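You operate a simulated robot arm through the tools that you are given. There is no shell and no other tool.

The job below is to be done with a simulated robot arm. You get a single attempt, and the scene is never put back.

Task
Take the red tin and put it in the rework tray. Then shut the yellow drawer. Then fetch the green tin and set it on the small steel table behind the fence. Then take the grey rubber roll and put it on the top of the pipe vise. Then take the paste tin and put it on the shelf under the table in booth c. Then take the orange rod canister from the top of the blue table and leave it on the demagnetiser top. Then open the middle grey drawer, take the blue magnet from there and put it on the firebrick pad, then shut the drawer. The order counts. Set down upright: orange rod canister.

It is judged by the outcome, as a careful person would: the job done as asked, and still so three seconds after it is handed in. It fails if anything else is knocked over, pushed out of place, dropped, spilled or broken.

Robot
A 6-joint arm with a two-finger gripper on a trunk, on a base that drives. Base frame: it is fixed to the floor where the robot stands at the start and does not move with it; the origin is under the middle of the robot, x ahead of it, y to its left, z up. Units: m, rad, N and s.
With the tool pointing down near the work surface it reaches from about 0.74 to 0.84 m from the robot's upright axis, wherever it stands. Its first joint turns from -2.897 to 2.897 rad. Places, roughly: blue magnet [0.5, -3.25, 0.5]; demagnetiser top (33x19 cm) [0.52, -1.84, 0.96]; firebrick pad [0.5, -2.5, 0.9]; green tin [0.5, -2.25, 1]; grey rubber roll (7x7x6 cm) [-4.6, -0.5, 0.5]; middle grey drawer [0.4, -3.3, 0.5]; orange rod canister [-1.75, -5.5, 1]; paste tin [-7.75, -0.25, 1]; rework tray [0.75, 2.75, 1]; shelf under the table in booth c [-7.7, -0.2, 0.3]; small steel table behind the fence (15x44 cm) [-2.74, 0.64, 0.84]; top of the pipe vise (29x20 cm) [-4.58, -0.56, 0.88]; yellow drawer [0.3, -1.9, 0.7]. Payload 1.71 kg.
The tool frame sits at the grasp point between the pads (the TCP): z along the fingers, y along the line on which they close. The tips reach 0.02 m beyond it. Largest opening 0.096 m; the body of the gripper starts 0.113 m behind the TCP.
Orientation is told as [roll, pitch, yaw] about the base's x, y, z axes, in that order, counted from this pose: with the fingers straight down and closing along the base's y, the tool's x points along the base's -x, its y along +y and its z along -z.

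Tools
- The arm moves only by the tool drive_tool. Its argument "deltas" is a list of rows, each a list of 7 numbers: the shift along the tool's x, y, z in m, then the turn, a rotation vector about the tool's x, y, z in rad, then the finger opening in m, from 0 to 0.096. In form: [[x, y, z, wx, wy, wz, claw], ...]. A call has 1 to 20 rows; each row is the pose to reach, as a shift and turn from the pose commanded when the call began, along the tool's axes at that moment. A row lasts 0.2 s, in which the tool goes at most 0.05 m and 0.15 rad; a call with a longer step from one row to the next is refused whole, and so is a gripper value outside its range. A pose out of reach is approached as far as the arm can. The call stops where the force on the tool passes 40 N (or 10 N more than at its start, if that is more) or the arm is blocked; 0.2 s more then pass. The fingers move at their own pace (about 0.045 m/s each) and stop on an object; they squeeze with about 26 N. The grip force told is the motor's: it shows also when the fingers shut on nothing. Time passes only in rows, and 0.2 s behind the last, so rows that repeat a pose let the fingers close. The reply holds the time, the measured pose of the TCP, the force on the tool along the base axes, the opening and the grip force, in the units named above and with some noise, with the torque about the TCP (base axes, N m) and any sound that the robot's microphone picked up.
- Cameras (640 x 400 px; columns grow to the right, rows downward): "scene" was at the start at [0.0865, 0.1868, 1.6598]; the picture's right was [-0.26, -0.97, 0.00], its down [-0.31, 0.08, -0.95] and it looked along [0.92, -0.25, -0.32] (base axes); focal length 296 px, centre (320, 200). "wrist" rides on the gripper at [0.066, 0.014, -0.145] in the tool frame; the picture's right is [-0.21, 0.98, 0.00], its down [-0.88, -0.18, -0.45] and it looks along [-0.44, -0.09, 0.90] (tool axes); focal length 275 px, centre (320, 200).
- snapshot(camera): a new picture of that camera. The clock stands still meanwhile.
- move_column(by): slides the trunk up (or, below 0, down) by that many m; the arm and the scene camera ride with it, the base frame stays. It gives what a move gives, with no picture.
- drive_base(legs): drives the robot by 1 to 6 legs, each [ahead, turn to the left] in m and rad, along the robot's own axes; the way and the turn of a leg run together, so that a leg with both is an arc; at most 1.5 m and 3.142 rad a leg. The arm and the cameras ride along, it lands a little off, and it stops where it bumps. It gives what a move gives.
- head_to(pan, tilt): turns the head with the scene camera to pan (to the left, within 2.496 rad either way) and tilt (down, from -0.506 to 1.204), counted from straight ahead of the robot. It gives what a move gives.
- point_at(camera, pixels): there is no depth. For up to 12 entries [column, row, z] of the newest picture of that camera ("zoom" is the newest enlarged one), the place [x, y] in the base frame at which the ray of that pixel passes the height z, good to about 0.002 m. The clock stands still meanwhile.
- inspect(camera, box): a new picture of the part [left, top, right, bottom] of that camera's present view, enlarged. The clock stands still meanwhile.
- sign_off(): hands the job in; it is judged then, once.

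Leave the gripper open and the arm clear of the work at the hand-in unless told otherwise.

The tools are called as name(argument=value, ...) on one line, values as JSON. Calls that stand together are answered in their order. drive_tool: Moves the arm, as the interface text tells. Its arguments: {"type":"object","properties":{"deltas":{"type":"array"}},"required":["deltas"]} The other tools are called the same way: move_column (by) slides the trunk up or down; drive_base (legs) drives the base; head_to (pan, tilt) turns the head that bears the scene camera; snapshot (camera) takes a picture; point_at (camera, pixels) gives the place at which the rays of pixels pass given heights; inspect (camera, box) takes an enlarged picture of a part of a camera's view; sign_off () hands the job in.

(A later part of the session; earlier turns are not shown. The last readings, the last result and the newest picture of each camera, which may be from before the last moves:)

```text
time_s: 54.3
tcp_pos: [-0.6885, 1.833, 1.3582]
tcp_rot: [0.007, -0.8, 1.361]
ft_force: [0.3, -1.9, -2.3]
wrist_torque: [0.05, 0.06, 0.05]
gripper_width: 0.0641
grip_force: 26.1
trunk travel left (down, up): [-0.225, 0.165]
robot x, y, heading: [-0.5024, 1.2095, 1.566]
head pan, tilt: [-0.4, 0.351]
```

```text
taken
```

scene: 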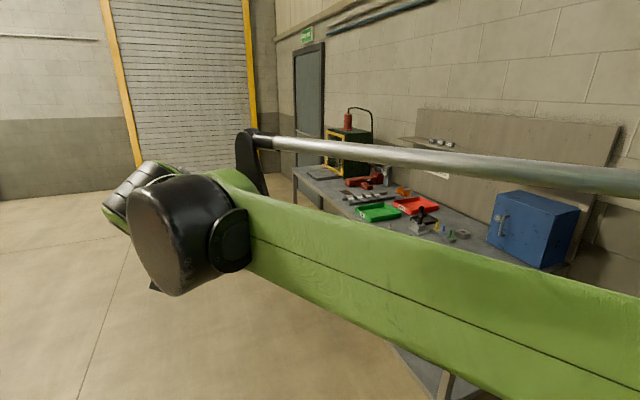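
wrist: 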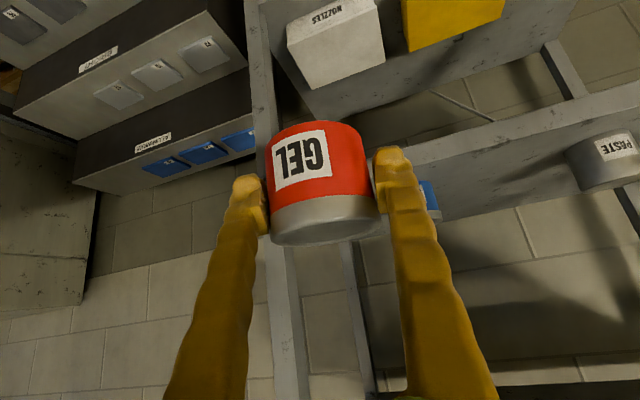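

The head at −0.4 nudges the arm (TCP shifted 2 cm), so I turn it back left a bit. The bench shows a green tray (378,212) and a red tray (415,205); I zoom in to read labels.

head_to(pan=-0.15, tilt=0.3)

snapshot(camera="scene")

inspect(camera="scene", box=[360, 100, 640, 275])

```text
time_s: 55.0
tcp_pos: [-0.6888, 1.835, 1.3569]
tcp_rot: [0.008, -0.799, 1.362]
ft_force: [0.2, 1.0, -2.8]
wrist_torque: [-0.06, -0.01, -0.01]
gripper_width: 0.064
grip_force: 26.2
trunk travel left (down, up): [-0.225, 0.165]
robot x, y, heading: [-0.5022, 1.2095, 1.564]
head pan, tilt: [-0.15, 0.3]
```

```text
taken
```

scene: 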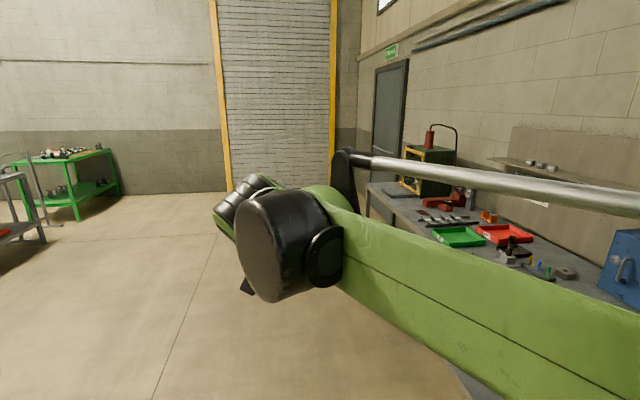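

```text
2.29 times, centred on (500, 188) of scene
```

zoom: 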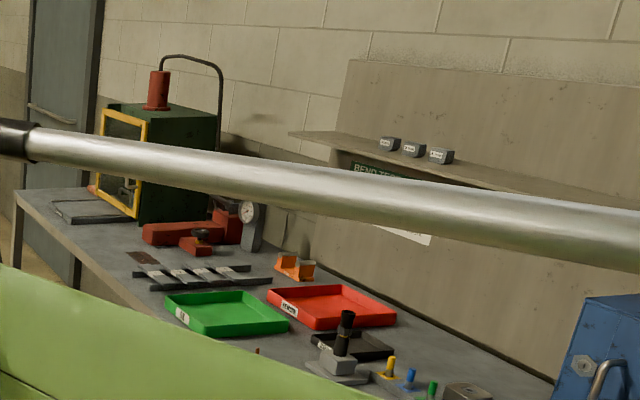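

Both trays have small labels: green at (183,315), red at (290,308) of the zoom. I zoom further to read them.

inspect(camera="scene", box=[425, 215, 545, 290])

```text
5.33 times, centred on (485, 252) of scene
```

zoom: 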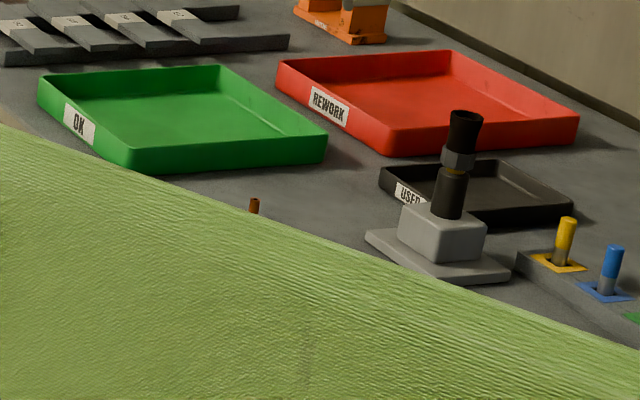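

The red tray is labelled REWORK. Before driving closer I'll check where the bench front edge and the trays lie (assuming bench height ~0.95).

point_at(camera="zoom", pixels=[[340, 60, 0.97], [280, 100, 0.97], [390, 150, 0.95], [575, 140, 0.95], [280, 60, 1.0], [450, 52, 1.0], [130, 170, 0.95], [5, 125, 0.95], [37, 105, 0.95]])

snapshot(camera="wrist")

```text
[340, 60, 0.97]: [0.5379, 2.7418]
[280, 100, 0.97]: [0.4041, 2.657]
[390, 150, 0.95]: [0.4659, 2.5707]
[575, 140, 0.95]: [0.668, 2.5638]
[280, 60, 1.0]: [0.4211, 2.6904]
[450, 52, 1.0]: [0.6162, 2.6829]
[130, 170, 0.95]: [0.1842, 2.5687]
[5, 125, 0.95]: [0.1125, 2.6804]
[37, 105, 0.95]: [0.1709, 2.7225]
```

```text
taken
```

wrist: 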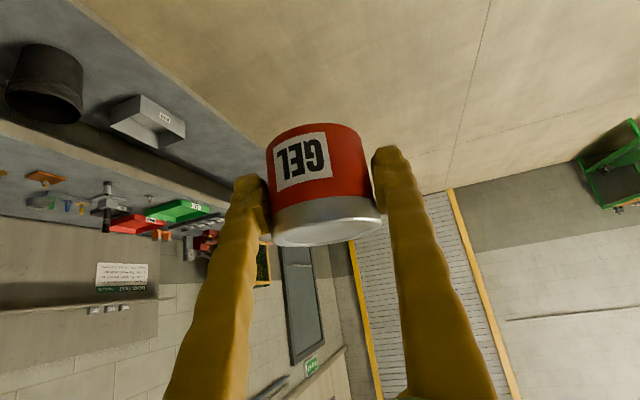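

The tray is roughly at x 0.5–0.75, y 2.65–2.85; exact height to be triangulated up close. The carried tin is at z ≈ 1.32, above anything on the bench. I drive to y ≈ 2.7 and turn right to face the bench.

drive_base(legs=[[1.47, 0.0], [0.0, -1.5708]])

head_to(pan=0.15, tilt=0.5)

snapshot(camera="scene")

snapshot(camera="wrist")

```text
time_s: 71.0
tcp_pos: [0.1307, 2.8725, 1.3571]
tcp_rot: [0.008, -0.802, -0.211]
ft_force: [-0.3, -0.2, -2.1]
wrist_torque: [-0.03, 0.03, -0.01]
gripper_width: 0.063
grip_force: 25.8
trunk travel left (down, up): [-0.225, 0.165]
robot x, y, heading: [-0.4967, 2.6933, -0.01]
head pan, tilt: [-0.15, 0.3]
```

```text
time_s: 71.8
tcp_pos: [0.1117, 2.8734, 1.3661]
tcp_rot: [0.009, -0.815, -0.216]
ft_force: [-1.0, 0.1, -1.1]
wrist_torque: [-0.04, -0.1, 0.06]
gripper_width: 0.0629
grip_force: 25.7
trunk travel left (down, up): [-0.225, 0.165]
robot x, y, heading: [-0.4946, 2.6919, -0.006]
head pan, tilt: [0.15, 0.499]
```

```text
taken
```

scene: 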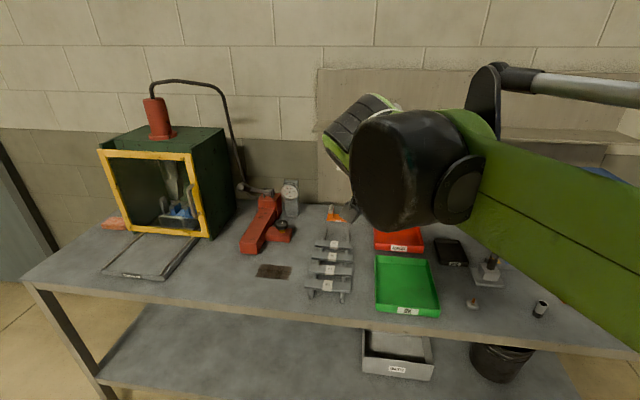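

```text
taken
```

wrist: 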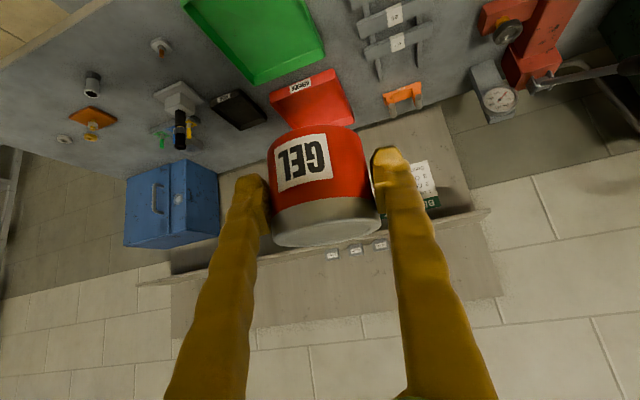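

The REWORK tray is at (400,238) in the scene view and (312,100) in the wrist view. I triangulate its label/front corners from both.

inspect(camera="scene", box=[340, 200, 500, 300])

point_at(camera="zoom", pixels=[[320, 200, 1.0], [320, 200, 0.8]])

inspect(camera="wrist", box=[200, 30, 400, 155])

```text
4.00 times, centred on (420, 250) of scene
```

zoom: 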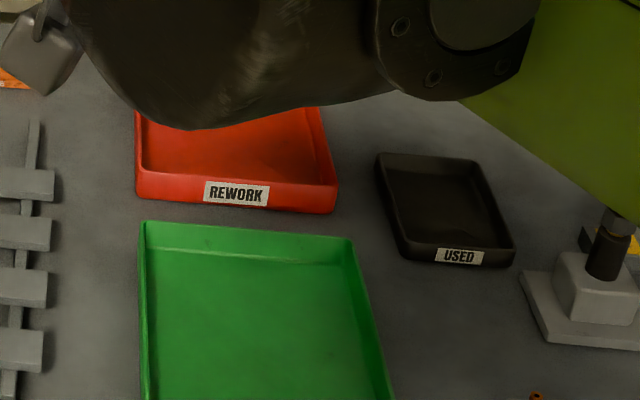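

```text
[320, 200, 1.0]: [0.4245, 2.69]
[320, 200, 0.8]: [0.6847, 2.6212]
```

```text
3.20 times, centred on (300, 92) of wrist
```

zoom: 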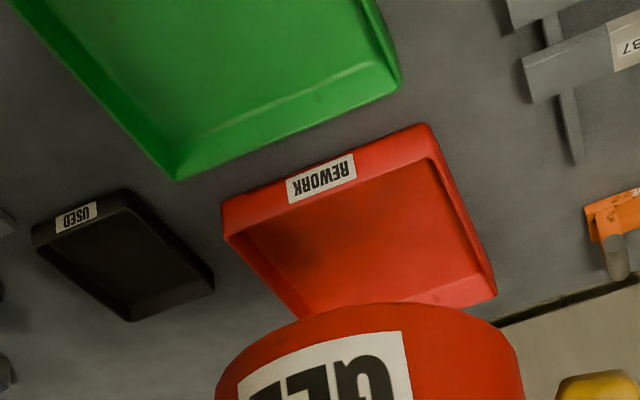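

point_at(camera="zoom", pixels=[[428, 124, 0.9], [428, 124, 0.95], [428, 124, 1.0], [222, 203, 0.9], [222, 203, 0.95], [222, 203, 1.0], [496, 292, 0.9], [496, 292, 0.95], [496, 292, 1.0]])

inspect(camera="scene", box=[340, 200, 500, 300])

point_at(camera="zoom", pixels=[[137, 172, 0.9], [137, 172, 0.95], [137, 172, 1.0], [337, 186, 0.9], [337, 186, 0.95], [337, 186, 1.0], [137, 198, 0.9], [137, 198, 0.95], [335, 213, 0.9], [318, 110, 0.95]])

```text
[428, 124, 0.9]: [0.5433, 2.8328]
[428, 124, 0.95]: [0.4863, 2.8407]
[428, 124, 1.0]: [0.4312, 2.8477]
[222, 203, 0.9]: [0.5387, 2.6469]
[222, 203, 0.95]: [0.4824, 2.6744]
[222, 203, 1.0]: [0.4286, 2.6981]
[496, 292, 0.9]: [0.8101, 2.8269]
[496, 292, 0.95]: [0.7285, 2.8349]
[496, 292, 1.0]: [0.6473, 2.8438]
```

```text
4.00 times, centred on (420, 250) of scene
```

zoom: 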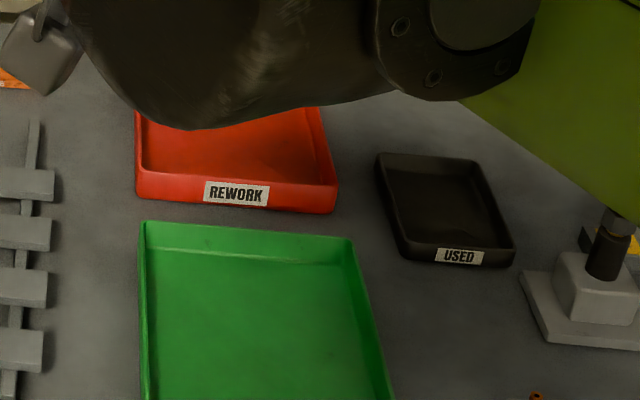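

```text
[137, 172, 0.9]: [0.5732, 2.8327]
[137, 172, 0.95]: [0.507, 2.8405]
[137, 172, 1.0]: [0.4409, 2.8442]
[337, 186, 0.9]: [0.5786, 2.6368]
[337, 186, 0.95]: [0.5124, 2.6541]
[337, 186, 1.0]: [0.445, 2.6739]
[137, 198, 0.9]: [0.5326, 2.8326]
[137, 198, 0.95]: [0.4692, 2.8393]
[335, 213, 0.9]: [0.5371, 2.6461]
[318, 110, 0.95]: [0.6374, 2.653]
```

From this and the previous viewpoint I get: bench surface z ≈ 0.907, tray from x ≈ 0.53 to 0.75 and y 2.65 to 2.83, rim ≈ 0.935; centre (0.64, 2.74). I check the bench front edge before moving closer.

point_at(camera="scene", pixels=[[320, 313, 0.907], [200, 303, 0.907], [450, 330, 0.907], [372, 380, 0.35], [430, 375, 0.35]])

```text
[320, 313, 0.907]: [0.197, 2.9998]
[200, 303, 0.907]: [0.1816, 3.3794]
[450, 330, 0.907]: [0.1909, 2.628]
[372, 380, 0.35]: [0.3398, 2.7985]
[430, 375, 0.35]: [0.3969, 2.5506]
```

The bench edge is at x ≈ 0.19; moving the base 0.145 m closer leaves over half a metre to it.

drive_base(legs=[[0.145, 0.0]])

```text
time_s: 73.4
tcp_pos: [0.2455, 2.8737, 1.3719]
tcp_rot: [0.015, -0.82, -0.214]
ft_force: [1.3, 0.1, -2.8]
wrist_torque: [0.03, 0.0, -0.02]
gripper_width: 0.0628
grip_force: 25.9
trunk travel left (down, up): [-0.225, 0.165]
robot x, y, heading: [-0.3453, 2.69, -0.008]
head pan, tilt: [0.15, 0.499]
```

The arm creeps slightly when the base or head moves (pitch −0.82 now). I move the tin to above the tray at about (0.62, 2.745, 1.10) and restore the pitch at which it was gripped.

drive_tool(deltas=[[-0.006, -0.004, 0.039, 0.001, 0.003, 0, 0.03], [-0.012, -0.008, 0.079, 0.003, 0.006, 0, 0.03], [-0.017, -0.012, 0.118, 0.004, 0.008, 0, 0.03], [-0.023, -0.015, 0.158, 0.005, 0.011, 0, 0.03], [-0.029, -0.019, 0.197, 0.006, 0.014, 0, 0.03], [-0.035, -0.023, 0.236, 0.008, 0.017, 0, 0.03], [-0.04, -0.027, 0.276, 0.009, 0.019, 0, 0.03], [-0.046, -0.031, 0.315, 0.01, 0.022, 0, 0.03], [-0.052, -0.035, 0.355, 0.011, 0.025, 0, 0.03], [-0.058, -0.039, 0.394, 0.013, 0.028, 0, 0.03], [-0.064, -0.043, 0.434, 0.014, 0.03, 0, 0.03], [-0.0694, -0.0462, 0.4729, 0.015, 0.033, 0, 0.03], [-0.0694, -0.0462, 0.4729, 0.015, 0.033, 0, 0.03]])

snapshot(camera="scene")

snapshot(camera="wrist")

```text
time_s: 76.2
tcp_pos: [0.626, 2.7489, 1.0994]
tcp_rot: [-0.002, -0.787, -0.215]
ft_force: [0.6, -0.7, -2.3]
wrist_torque: [0.02, 0.02, 0.02]
gripper_width: 0.0628
grip_force: 25.9
trunk travel left (down, up): [-0.225, 0.165]
robot x, y, heading: [-0.3458, 2.6871, -0.007]
head pan, tilt: [0.15, 0.499]
```

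```text
taken
```

scene: 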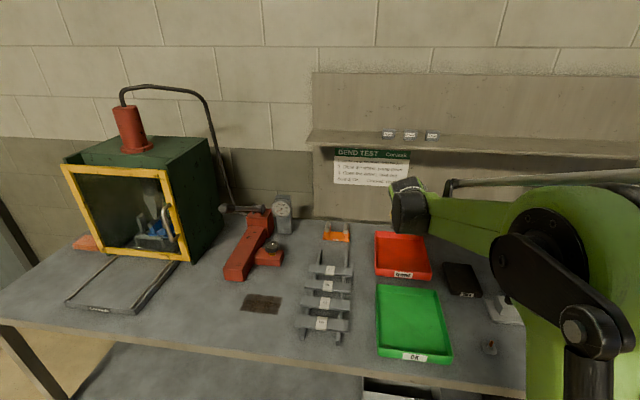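

```text
taken
```

wrist: 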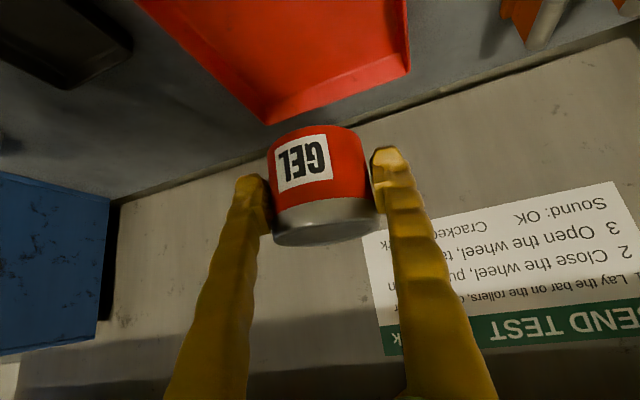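

Reached. I verify the tray's back corners from the wrist view, (408,72) and (270,122), at rim height.

point_at(camera="wrist", pixels=[[408, 72, 0.935], [270, 122, 0.935], [408, 72, 0.907], [270, 122, 0.907], [140, 5, 0.935]])

point_at(camera="scene", pixels=[[376, 236, 0.935], [424, 236, 0.935], [376, 271, 0.935], [432, 275, 0.935], [376, 278, 0.907], [432, 281, 0.907]])

```text
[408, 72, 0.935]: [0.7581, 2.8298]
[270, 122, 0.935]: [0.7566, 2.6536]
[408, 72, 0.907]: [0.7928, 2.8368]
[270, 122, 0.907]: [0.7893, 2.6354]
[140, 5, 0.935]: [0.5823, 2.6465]
```

```text
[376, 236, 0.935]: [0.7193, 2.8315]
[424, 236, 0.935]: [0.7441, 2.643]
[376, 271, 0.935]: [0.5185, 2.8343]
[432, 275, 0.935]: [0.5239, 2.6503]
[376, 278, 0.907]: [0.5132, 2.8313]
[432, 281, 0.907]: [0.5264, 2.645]
```

The tray's centre is (0.64, 2.74). I lower the tin to about 1.5 cm above the tray floor.

drive_tool(deltas=[[0.018, -0.001, 0.021, 0, 0, 0, 0.03], [0.036, -0.002, 0.042, 0, 0, 0, 0.03], [0.055, -0.003, 0.063, 0, 0, 0, 0.03], [0.073, -0.004, 0.084, 0, 0, 0, 0.03], [0.091, -0.005, 0.1054, 0, 0, 0, 0.03], [0.091, -0.005, 0.1054, 0, 0, 0, 0.03]])

snapshot(camera="wrist")

inspect(camera="scene", box=[340, 180, 500, 280])

```text
time_s: 77.6
tcp_pos: [0.6333, 2.7437, 0.9598]
tcp_rot: [-0.002, -0.786, -0.213]
ft_force: [0.0, -0.3, -2.0]
wrist_torque: [-0.03, 0.01, 0.0]
gripper_width: 0.0627
grip_force: 26.4
trunk travel left (down, up): [-0.225, 0.165]
robot x, y, heading: [-0.3442, 2.6872, -0.007]
head pan, tilt: [0.15, 0.499]
```

```text
taken
```

wrist: 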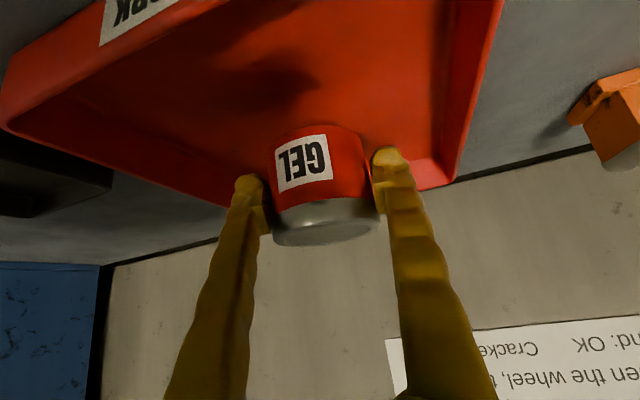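

```text
4.00 times, centred on (420, 230) of scene
```

zoom: 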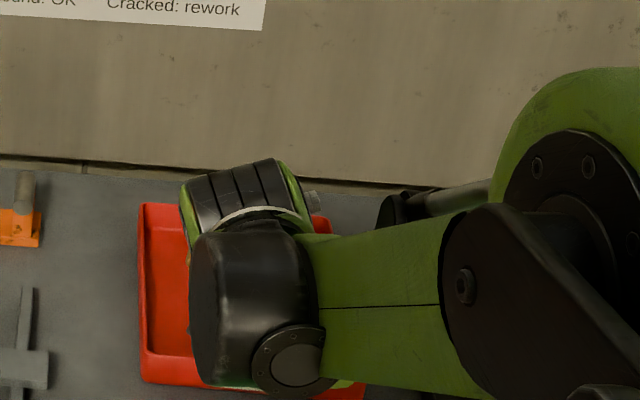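

Tin is inside the tray's outline. I lower in small steps and watch the vertical force.

drive_tool(deltas=[[0.003, 0, 0.003, 0, 0, 0, 0.03], [0.006, 0, 0.006, 0, 0, 0, 0.03], [0.0085, 0, 0.0085, 0, 0, 0, 0.03], [0.0085, 0, 0.0085, 0, 0, 0, 0.03]])

```text
time_s: 78.6
tcp_pos: [0.6339, 2.7427, 0.9469]
tcp_rot: [-0.001, -0.787, -0.215]
ft_force: [0.5, 0.1, -2.2]
wrist_torque: [0.03, 0.02, 0.03]
gripper_width: 0.0626
grip_force: 26.1
trunk travel left (down, up): [-0.225, 0.165]
robot x, y, heading: [-0.3472, 2.689, -0.004]
head pan, tilt: [0.15, 0.499]
```

No contact yet (still −2.2 N of weight). A few millimetres more.

drive_tool(deltas=[[0.002, 0, 0.002, 0, 0, 0, 0.03], [0.004, 0, 0.004, 0, 0, 0, 0.03], [0.004, 0, 0.004, 0, 0, 0, 0.03]])

```text
time_s: 79.4
tcp_pos: [0.6338, 2.7438, 0.9421]
tcp_rot: [-0.001, -0.787, -0.215]
ft_force: [0.6, 0.1, -2.5]
wrist_torque: [0.0, -0.02, -0.02]
gripper_width: 0.0624
grip_force: 25.5
trunk travel left (down, up): [-0.225, 0.165]
robot x, y, heading: [-0.3447, 2.6858, 0.0]
head pan, tilt: [0.15, 0.499]
```

drive_tool(deltas=[[0.002, 0, 0.002, 0, 0, 0, 0.03], [0.004, 0, 0.004, 0, 0, 0, 0.03], [0.004, 0, 0.004, 0, 0, 0, 0.03]])

snapshot(camera="wrist")

```text
time_s: 80.2
tcp_pos: [0.6333, 2.7428, 0.936]
tcp_rot: [-0.001, -0.788, -0.215]
ft_force: [0.4, 0.1, -2.0]
wrist_torque: [0.03, -0.01, 0.01]
gripper_width: 0.0623
grip_force: 25.9
trunk travel left (down, up): [-0.225, 0.165]
robot x, y, heading: [-0.3463, 2.6881, -0.006]
head pan, tilt: [0.15, 0.499]
```

```text
taken
```

wrist: 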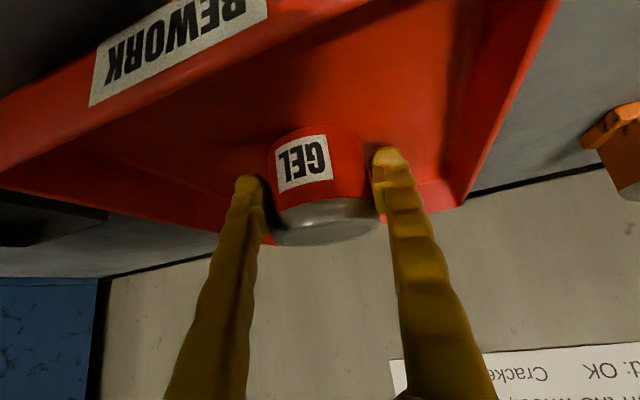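

drive_tool(deltas=[[0.0015, 0, 0.0015, 0, 0, 0, 0.03], [0.003, 0, 0.003, 0, 0, 0, 0.03], [0.003, 0, 0.003, 0, 0, 0, 0.03]])

```text
time_s: 81.0
tcp_pos: [0.6327, 2.7435, 0.9329]
tcp_rot: [-0.001, -0.79, -0.215]
ft_force: [-1.0, 1.3, 21.5]
wrist_torque: [-0.01, -0.06, 0.01]
gripper_width: 0.0621
grip_force: 25.7
trunk travel left (down, up): [-0.225, 0.165]
robot x, y, heading: [-0.3471, 2.6888, -0.006]
head pan, tilt: [0.15, 0.499]
```

Contact at TCP z ≈ 0.933 (21 N up). I ease off a millimetre and open the fingers.

drive_tool(deltas=[[-0.0007, 0, -0.0007, 0, 0, 0, 0.03], [-0.0007, 0, -0.0007, 0, 0, 0, 0.07], [-0.0007, 0, -0.0007, 0, 0, 0, 0.085], [-0.0007, 0, -0.0007, 0, 0, 0, 0.09], [-0.0007, 0, -0.0007, 0, 0, 0, 0.09]])

snapshot(camera="wrist")

```text
time_s: 82.2
tcp_pos: [0.6344, 2.743, 0.9312]
tcp_rot: [-0.002, -0.787, -0.215]
ft_force: [1.0, -0.5, 0.2]
wrist_torque: [0.01, 0.01, 0.04]
gripper_width: 0.09
grip_force: 0.1
trunk travel left (down, up): [-0.225, 0.165]
robot x, y, heading: [-0.344, 2.6918, -0.002]
head pan, tilt: [0.15, 0.499]
```

```text
taken
```

wrist: 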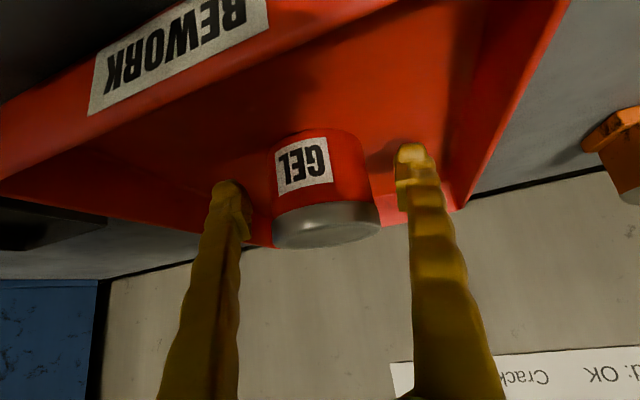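

Released, the tin stands in the tray. I back out along the tool axis.

drive_tool(deltas=[[0, 0, -0.03, 0, 0, 0, 0.09], [0, 0, -0.06, 0, 0, 0, 0.09], [0, 0, -0.1, 0, 0, 0, 0.09], [0, 0, -0.15, 0, 0, 0, 0.09], [0, 0, -0.2, 0, 0, 0, 0.09], [0, 0, -0.25, 0, 0, 0, 0.09], [0, 0, -0.3, 0, 0, 0, 0.09], [0, 0, -0.34, 0, 0, 0, 0.09]])

snapshot(camera="wrist")

snapshot(camera="scene")

```text
time_s: 84.0
tcp_pos: [0.3982, 2.794, 1.1751]
tcp_rot: [-0.003, -0.788, -0.216]
ft_force: [-0.1, 0.1, 0.2]
wrist_torque: [-0.02, 0.01, 0.01]
gripper_width: 0.0902
grip_force: 0.1
trunk travel left (down, up): [-0.225, 0.165]
robot x, y, heading: [-0.3474, 2.6909, -0.011]
head pan, tilt: [0.15, 0.499]
```

```text
taken
```

wrist: 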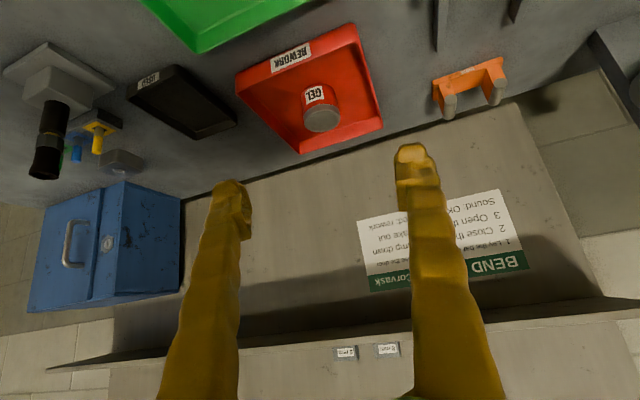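

```text
taken
```

scene: 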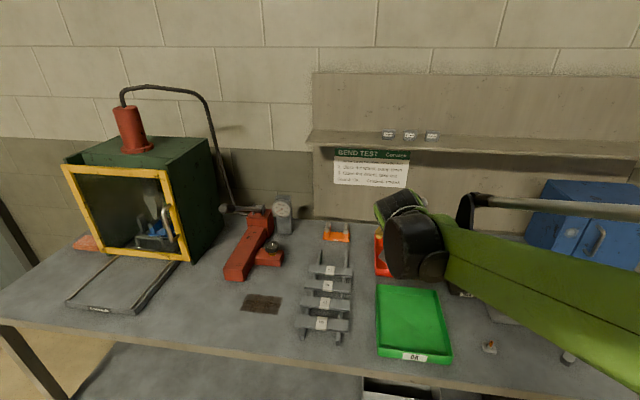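

The red tin stands upright in the REWORK tray. Next is the yellow drawer near (0.3, −1.9). I raise the tool 18 cm, then back off and drive along the open floor at x ≈ −0.8, heading toward −y.

drive_tool(deltas=[[-0.03, 0, -0.03, 0, 0, 0, 0.09], [-0.06, 0, -0.06, 0, 0, 0, 0.09], [-0.09, 0, -0.09, 0, 0, 0, 0.09], [-0.12, 0, -0.12, 0, 0, 0, 0.09], [-0.13, 0, -0.13, 0, 0, 0, 0.09]])

drive_base(legs=[[-0.45, 0.0], [0.0, -1.5708], [1.5, 0.0], [1.5, 0.0]])

snapshot(camera="scene")

```text
time_s: 85.2
tcp_pos: [0.4005, 2.794, 1.3549]
tcp_rot: [-0.002, -0.787, -0.216]
ft_force: [0.1, -1.0, 0.5]
wrist_torque: [-0.01, -0.05, -0.02]
gripper_width: 0.0901
grip_force: 0.0
trunk travel left (down, up): [-0.225, 0.165]
robot x, y, heading: [-0.3464, 2.6876, -0.001]
head pan, tilt: [0.15, 0.499]
```

```text
time_s: 114.4
tcp_pos: [-0.6852, -1.1028, 1.3543]
tcp_rot: [-0.001, -0.786, -1.779]
ft_force: [0.8, -0.6, -0.8]
wrist_torque: [0.02, -0.03, 0.02]
gripper_width: 0.0901
grip_force: 0.1
trunk travel left (down, up): [-0.225, 0.165]
robot x, y, heading: [-0.7931, -0.3559, -1.571]
head pan, tilt: [0.15, 0.499]
```

```text
taken
```

scene: 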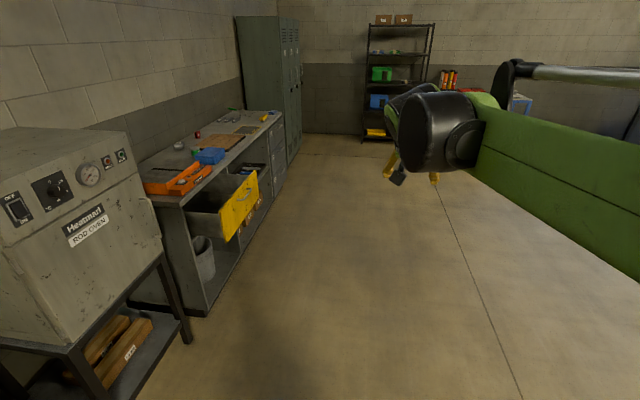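

I see the oven, then a bench with the orange demagnetiser (180,180), blue magnet blocks (210,157), and the yellow drawer standing open at (240,205). I zoom in on it.

inspect(camera="scene", box=[120, 90, 320, 290])

head_to(pan=0.45, tilt=0.45)

snapshot(camera="scene")

```text
2.00 times, centred on (220, 190) of scene
```

zoom: 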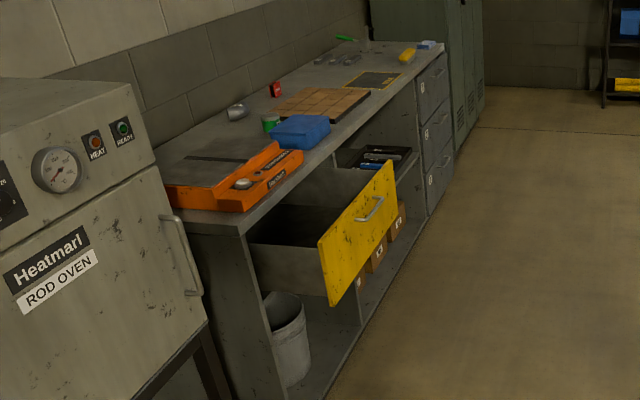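

```text
time_s: 115.2
tcp_pos: [-0.6862, -1.0758, 1.3686]
tcp_rot: [0.006, -0.806, -1.783]
ft_force: [1.2, -0.2, -0.5]
wrist_torque: [-0.08, -0.04, -0.01]
gripper_width: 0.09
grip_force: 0.0
trunk travel left (down, up): [-0.225, 0.165]
robot x, y, heading: [-0.7912, -0.3522, -1.568]
head pan, tilt: [0.45, 0.45]
```

```text
taken
```

scene: 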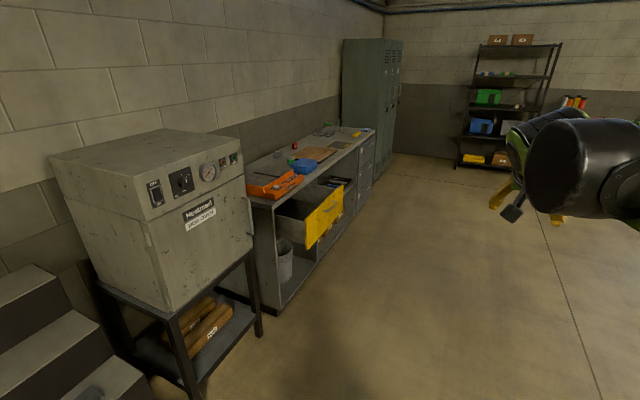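

The yellow drawer belongs to the bench's left bay; the three grey drawers are at its far end. I drive 1.5 m on and turn left to face the bench (tool at z 1.37, above everything on it).

drive_base(legs=[[1.5, 0.0], [0.0, 1.5708]])

head_to(pan=0.2, tilt=0.5)

snapshot(camera="scene")

snapshot(camera="wrist")

```text
time_s: 131.1
tcp_pos: [-0.07, -1.7488, 1.3638]
tcp_rot: [0.004, -0.803, -0.237]
ft_force: [-0.1, -0.4, 0.1]
wrist_torque: [0.0, 0.01, 0.01]
gripper_width: 0.09
grip_force: 0.1
trunk travel left (down, up): [-0.225, 0.165]
robot x, y, heading: [-0.8001, -1.8375, -0.026]
head pan, tilt: [0.45, 0.45]
```

```text
time_s: 131.8
tcp_pos: [-0.094, -1.7494, 1.377]
tcp_rot: [0.01, -0.819, -0.243]
ft_force: [-0.9, -0.4, 0.0]
wrist_torque: [0.01, 0.02, 0.03]
gripper_width: 0.0899
grip_force: 0.1
trunk travel left (down, up): [-0.225, 0.165]
robot x, y, heading: [-0.7989, -1.8377, -0.027]
head pan, tilt: [0.201, 0.499]
```

```text
taken
```

scene: 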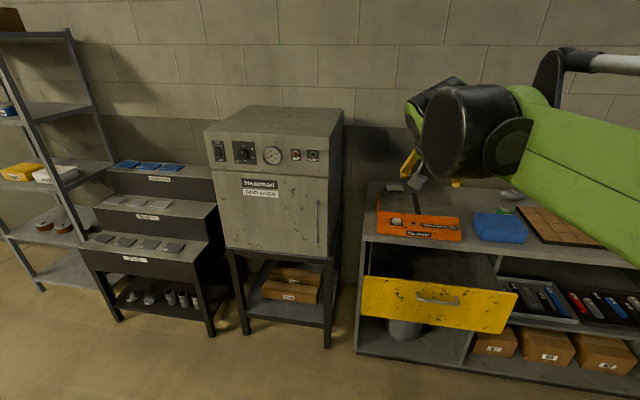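

```text
taken
```

wrist: 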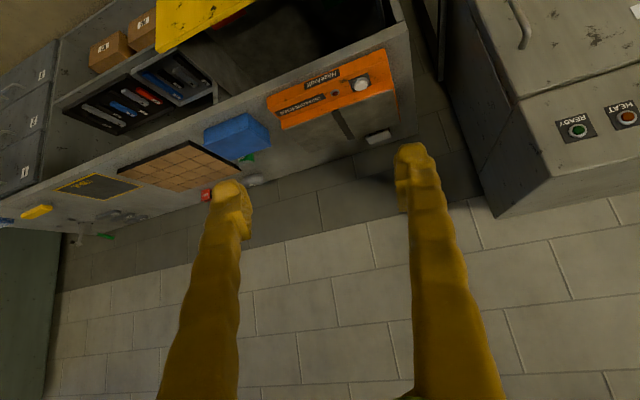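

The yellow drawer's front panel spans (362,275)–(517,292) with its handle at (440,298). I zoom in and read ray positions at several heights.

inspect(camera="scene", box=[340, 170, 560, 350])

point_at(camera="scene", pixels=[[363, 276, 0.8], [363, 276, 0.75], [363, 276, 0.85], [517, 292, 0.8], [517, 292, 0.75], [360, 317, 0.65], [360, 317, 0.6], [363, 240, 0.9], [505, 207, 0.95], [505, 200, 0.95], [357, 352, 0.1], [440, 300, 0.72]])

```text
2.22 times, centred on (450, 260) of scene
```

zoom: 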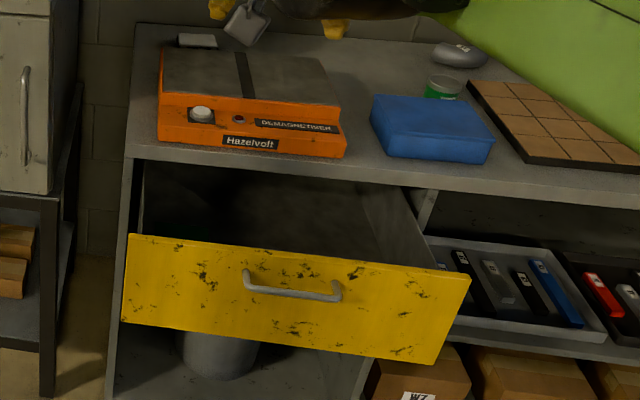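

```text
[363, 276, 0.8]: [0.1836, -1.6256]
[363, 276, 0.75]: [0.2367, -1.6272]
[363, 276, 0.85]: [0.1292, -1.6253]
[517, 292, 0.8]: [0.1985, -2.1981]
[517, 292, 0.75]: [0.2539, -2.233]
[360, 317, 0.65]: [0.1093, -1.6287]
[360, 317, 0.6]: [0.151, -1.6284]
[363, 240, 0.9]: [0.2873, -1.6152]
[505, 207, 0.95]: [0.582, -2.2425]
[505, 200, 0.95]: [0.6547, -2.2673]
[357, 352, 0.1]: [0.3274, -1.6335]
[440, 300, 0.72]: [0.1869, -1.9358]
```

Panel estimate: x ≈ 0.12, y from −1.63 to −2.16, z from about 0.64 to 0.86, handle around z 0.8. I'll lower the trunk 0.2 m and move the base 0.1 m closer, then reassess with the cameras.

move_column(by=-0.2)

drive_base(legs=[[0.1, 0.0]])

snapshot(camera="scene")

snapshot(camera="wrist")

```text
time_s: 134.0
tcp_pos: [-0.0897, -1.7475, 1.1753]
tcp_rot: [0.009, -0.817, -0.242]
ft_force: [-0.8, 0.1, -0.4]
wrist_torque: [0.05, 0.01, 0.0]
gripper_width: 0.0902
grip_force: 0.0
trunk travel left (down, up): [-0.025, 0.365]
robot x, y, heading: [-0.8022, -1.8396, -0.028]
head pan, tilt: [0.201, 0.499]
```

```text
time_s: 135.3
tcp_pos: [0.0106, -1.752, 1.1744]
tcp_rot: [0.009, -0.817, -0.243]
ft_force: [-0.2, -0.7, 0.2]
wrist_torque: [0.01, -0.02, -0.01]
gripper_width: 0.0901
grip_force: 0.2
trunk travel left (down, up): [-0.025, 0.365]
robot x, y, heading: [-0.7018, -1.8421, -0.024]
head pan, tilt: [0.201, 0.499]
```

```text
taken
```

scene: 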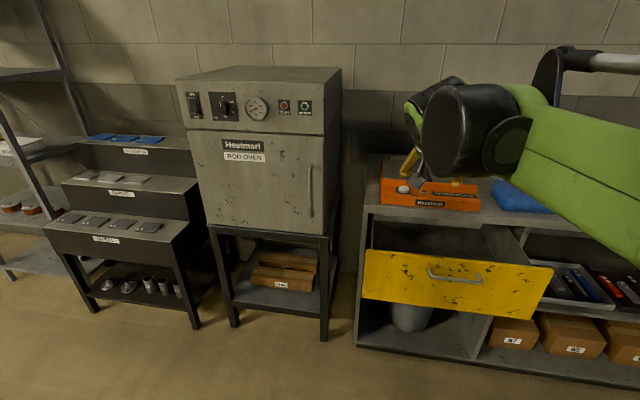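

```text
taken
```

wrist: 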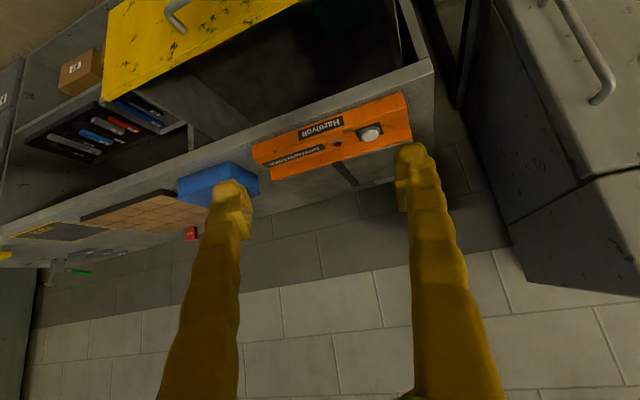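

point_at(camera="wrist", pixels=[[104, 102, 0.8], [104, 102, 0.85], [104, 102, 0.9], [432, 62, 0.9], [432, 62, 0.85]])

point_at(camera="scene", pixels=[[553, 267, 0.8], [553, 267, 0.85], [553, 267, 0.9], [366, 250, 0.8], [366, 250, 0.85], [363, 298, 0.6], [363, 298, 0.65], [363, 298, 0.7], [367, 210, 0.9], [367, 210, 0.85], [455, 278, 0.75], [545, 318, 0.65]])

```text
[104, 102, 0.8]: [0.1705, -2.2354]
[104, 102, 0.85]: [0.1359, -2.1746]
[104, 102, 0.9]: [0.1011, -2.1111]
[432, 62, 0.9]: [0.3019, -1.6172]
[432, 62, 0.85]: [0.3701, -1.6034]
```

```text
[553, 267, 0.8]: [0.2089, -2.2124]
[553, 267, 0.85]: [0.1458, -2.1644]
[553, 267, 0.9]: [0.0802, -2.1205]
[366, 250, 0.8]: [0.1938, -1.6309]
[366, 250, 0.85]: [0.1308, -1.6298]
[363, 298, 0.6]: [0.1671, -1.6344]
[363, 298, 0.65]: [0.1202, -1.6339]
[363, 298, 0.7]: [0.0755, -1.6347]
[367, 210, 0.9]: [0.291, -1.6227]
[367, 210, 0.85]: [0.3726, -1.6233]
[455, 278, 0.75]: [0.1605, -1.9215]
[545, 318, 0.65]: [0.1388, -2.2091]
```

Triangulated: panel top at z ≈ 0.865, bottom ≈ 0.645, face x ≈ 0.125, handle around z 0.80. I'll put the closed fingertips in front of the panel below the handle, at (0.02, −1.895, 0.72).

drive_tool(deltas=[[0.025, -0.011, 0.0285, -0.015, 0.002, -0.014, 0.05], [0.05, -0.023, 0.057, -0.03, 0.005, -0.028, 0.0], [0.075, -0.034, 0.0856, -0.044, 0.007, -0.042, 0.0], [0.1, -0.0455, 0.114, -0.059, 0.01, -0.055, 0.0], [0.1255, -0.057, 0.1427, -0.074, 0.012, -0.069, 0.0], [0.1506, -0.068, 0.171, -0.089, 0.015, -0.083, 0.0], [0.1757, -0.08, 0.2, -0.103, 0.017, -0.097, 0.0], [0.2, -0.091, 0.228, -0.118, 0.02, -0.111, 0.0], [0.226, -0.102, 0.257, -0.133, 0.022, -0.125, 0.0], [0.251, -0.114, 0.2854, -0.148, 0.025, -0.139, 0.0], [0.276, -0.125, 0.314, -0.162, 0.027, -0.152, 0.0], [0.3012, -0.1365, 0.3425, -0.1772, 0.03, -0.1663, 0.0], [0.3012, -0.1365, 0.3425, -0.1772, 0.03, -0.1663, 0.0]])

snapshot(camera="scene")

snapshot(camera="wrist")

```text
time_s: 138.2
tcp_pos: [0.0123, -1.8926, 0.7315]
tcp_rot: [0.012, -0.803, 0.0]
ft_force: [0.2, 0.7, -1.0]
wrist_torque: [-0.03, 0.02, 0.01]
gripper_width: 0.0
grip_force: 26.0
trunk travel left (down, up): [-0.025, 0.365]
robot x, y, heading: [-0.6985, -1.8471, -0.029]
head pan, tilt: [0.201, 0.499]
```

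```text
taken
```

scene: 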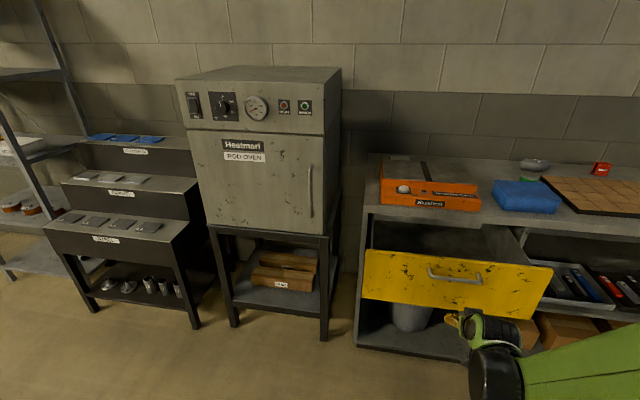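

```text
taken
```

wrist: 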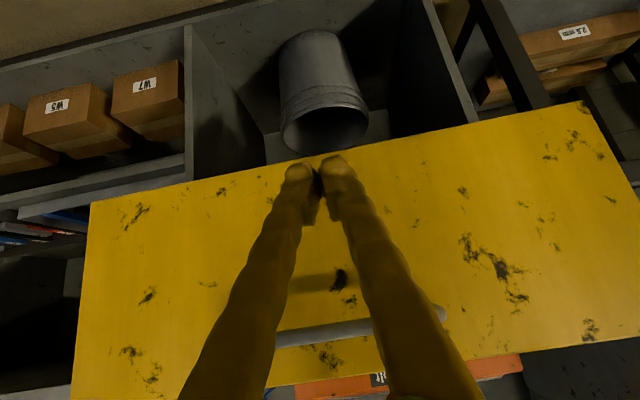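

The fingertips point at the panel below the handle. I push forward (+x) in small steps.

drive_tool(deltas=[[-0.014, 0, 0.0144, 0, 0, 0, 0.0], [-0.028, 0, 0.0288, 0, 0, 0, 0.0], [-0.0417, 0, 0.0432, 0, 0, 0, 0.0], [-0.0556, 0, 0.0576, 0, 0, 0, 0.0], [-0.066, 0, 0.0683, 0, 0, 0, 0.0], [-0.0764, 0, 0.0791, 0, 0, 0, 0.0]])

snapshot(camera="scene")

```text
time_s: 139.6
tcp_pos: [0.1206, -1.8895, 0.7311]
tcp_rot: [0.012, -0.801, -0.002]
ft_force: [-0.5, -0.6, -0.5]
wrist_torque: [-0.04, 0.0, 0.03]
gripper_width: 0.0001
grip_force: 29.5
trunk travel left (down, up): [-0.025, 0.365]
robot x, y, heading: [-0.7015, -1.8453, -0.025]
head pan, tilt: [0.201, 0.499]
```

```text
taken
```

scene: 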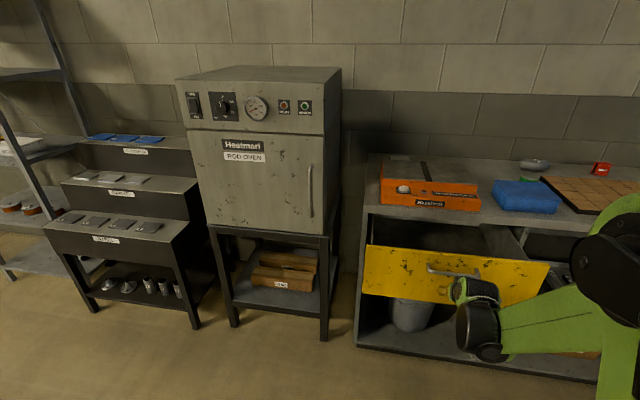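

The panel has just begun to move. I continue pushing.

drive_tool(deltas=[[-0.0104, 0, 0.0108, 0, 0, 0, 0.0], [-0.0208, 0, 0.0216, 0, 0, 0, 0.0], [-0.0313, 0, 0.0324, 0, 0, 0, 0.0], [-0.0417, 0, 0.0432, 0, 0, 0, 0.0], [-0.0521, 0, 0.054, 0, 0, 0, 0.0], [-0.0625, 0, 0.0647, 0, 0, 0, 0.0], [-0.0729, 0, 0.0755, 0, 0, 0, 0.0]])

snapshot(camera="scene")

```text
time_s: 141.2
tcp_pos: [0.2242, -1.889, 0.7305]
tcp_rot: [0.012, -0.804, -0.003]
ft_force: [-0.4, -0.4, -0.1]
wrist_torque: [-0.01, -0.03, -0.03]
gripper_width: 0.0
grip_force: 29.1
trunk travel left (down, up): [-0.025, 0.365]
robot x, y, heading: [-0.6992, -1.8426, -0.025]
head pan, tilt: [0.201, 0.499]
```

```text
taken
```

scene: 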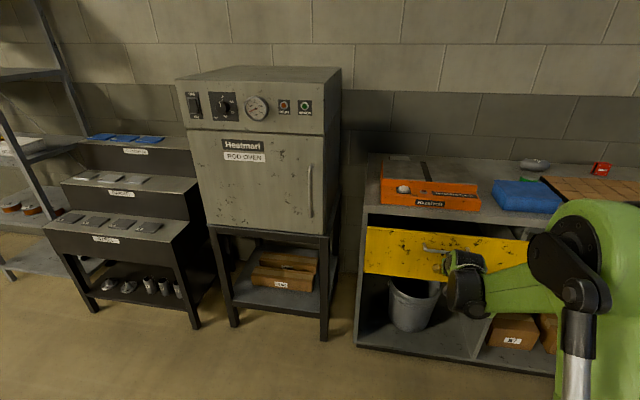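

Nearly in. I continue until it seats (the force will stop the move).

drive_tool(deltas=[[-0.007, 0, 0.0072, 0, 0, 0, 0.0], [-0.014, 0, 0.0144, 0, 0, 0, 0.0], [-0.0208, 0, 0.0216, 0, 0, 0, 0.0], [-0.0278, 0, 0.0288, 0, 0, 0, 0.0], [-0.0347, 0, 0.036, 0, 0, 0, 0.0], [-0.0417, 0, 0.0432, 0, 0, 0, 0.0], [-0.0486, 0, 0.0504, 0, 0, 0, 0.0]])

snapshot(camera="scene")

```text
time_s: 142.8
tcp_pos: [0.2938, -1.8898, 0.7287]
tcp_rot: [0.013, -0.801, 0.0]
ft_force: [-24.1, -1.3, -3.7]
wrist_torque: [0.0, 0.21, -0.06]
gripper_width: 0.0062
grip_force: 29.5
trunk travel left (down, up): [-0.025, 0.365]
robot x, y, heading: [-0.7031, -1.8419, -0.024]
head pan, tilt: [0.201, 0.499]
```

```text
taken
```

scene: 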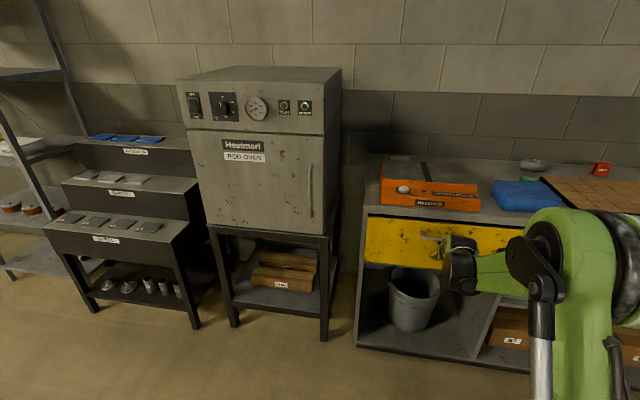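

Reaction of 24 N and the panel looks flush. I give one more small nudge to be sure it is seated.

drive_tool(deltas=[[-0.002, 0, 0.002, 0, 0, 0, 0.0], [-0.004, 0, 0.004, 0, 0, 0, 0.0]])

inspect(camera="scene", box=[340, 150, 560, 290])

```text
time_s: 143.1
tcp_pos: [0.2827, -1.8891, 0.7454]
tcp_rot: [0.011, -0.815, -0.001]
ft_force: [-0.1, 0.2, 0.9]
wrist_torque: [0.0, 0.01, -0.01]
gripper_width: 0.0
grip_force: 29.2
trunk travel left (down, up): [-0.025, 0.365]
robot x, y, heading: [-0.6943, -1.841, -0.03]
head pan, tilt: [0.201, 0.499]
stopped in row 1: the force on the tool passed its limit at 47 N (the readings are from after the stop); the commanded pose is now the measured one
```

```text
2.86 times, centred on (450, 220) of scene
```

zoom: 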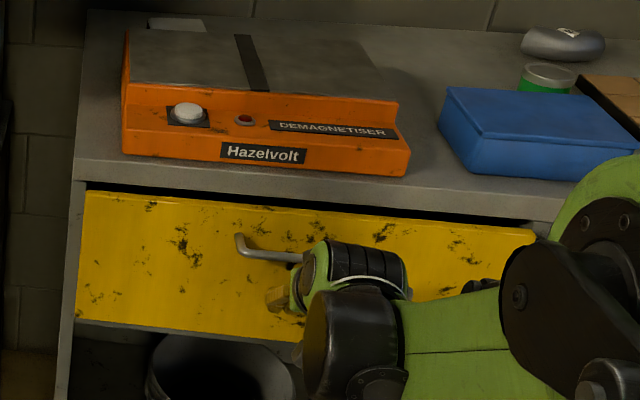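

The push was stopped at 47 N: the drawer is fully seated. I retreat straight back, then up.

drive_tool(deltas=[[0.02, 0, -0.0218, 0, 0, 0, 0.0], [0.048, 0, -0.051, 0, 0, 0, 0.0], [0.082, 0, -0.087, 0, 0, 0, 0.0], [0.11, 0, -0.116, 0, 0, 0, 0.0], [0.137, 0, -0.145, 0, 0, 0, 0.0], [0.137, 0, -0.145, 0, 0, 0, 0.0]])

snapshot(camera="scene")

```text
time_s: 144.5
tcp_pos: [0.0839, -1.8884, 0.7432]
tcp_rot: [0.012, -0.813, -0.004]
ft_force: [-0.3, 0.1, 0.2]
wrist_torque: [-0.01, -0.02, 0.02]
gripper_width: 0.0
grip_force: 29.5
trunk travel left (down, up): [-0.025, 0.365]
robot x, y, heading: [-0.7003, -1.8455, -0.024]
head pan, tilt: [0.201, 0.499]
```

```text
taken
```

scene: 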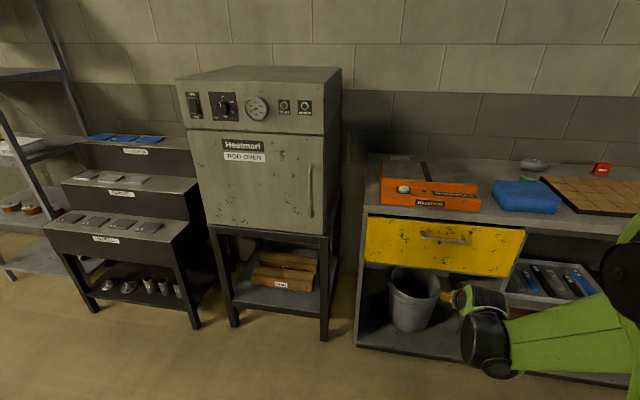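

The yellow drawer is shut. Next the green tin, which stands behind the blue box at about (530,172). I raise the trunk back by 0.2 m and lift the arm to look at it from above.

move_column(by=0.2)

drive_tool(deltas=[[-0.03, 0, -0.028, 0, 0.05, 0, 0.05], [-0.06, 0, -0.056, 0, 0.1, 0, 0.09], [-0.09, 0, -0.084, 0, 0.15, 0, 0.09], [-0.12, 0, -0.112, 0, 0.2, 0, 0.09], [-0.15, 0, -0.14, 0, 0.25, 0, 0.09], [-0.18, 0, -0.168, 0, 0.3, 0, 0.09], [-0.21, 0, -0.196, 0, 0.35, 0, 0.09], [-0.24, 0, -0.224, 0, 0.4, 0, 0.09], [-0.27, 0, -0.252, 0, 0.45, 0, 0.09], [-0.29, 0, -0.272, 0, 0.55, 0, 0.09], [-0.29, 0, -0.272, 0, 0.65, 0, 0.09], [-0.29, 0, -0.272, 0, 0.75, 0, 0.09], [-0.29, 0, -0.272, -0.008, 0.813, 0, 0.09]])

snapshot(camera="scene")

snapshot(camera="wrist")

```text
time_s: 146.7
tcp_pos: [0.0849, -1.8888, 0.9424]
tcp_rot: [0.012, -0.814, -0.002]
ft_force: [-1.2, -0.1, 0.0]
wrist_torque: [-0.02, 0.0, -0.05]
gripper_width: 0.0
grip_force: 29.4
trunk travel left (down, up): [-0.225, 0.165]
robot x, y, heading: [-0.6988, -1.845, -0.028]
head pan, tilt: [0.201, 0.499]
```

```text
time_s: 149.5
tcp_pos: [0.0872, -1.8921, 1.3416]
tcp_rot: [0.015, 0.002, 0.011]
ft_force: [-0.6, -0.3, 0.5]
wrist_torque: [-0.01, 0.03, 0.01]
gripper_width: 0.09
grip_force: 0.1
trunk travel left (down, up): [-0.225, 0.165]
robot x, y, heading: [-0.6994, -1.8451, -0.025]
head pan, tilt: [0.201, 0.499]
```

```text
taken
```

scene: 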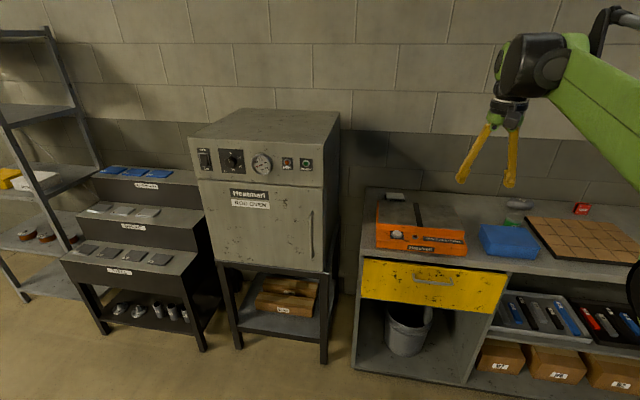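

```text
taken
```

wrist: 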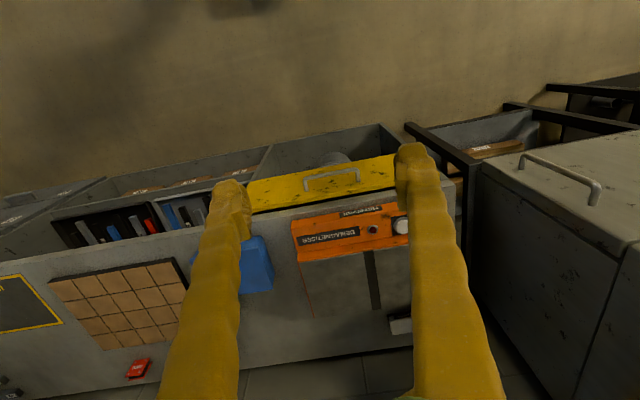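

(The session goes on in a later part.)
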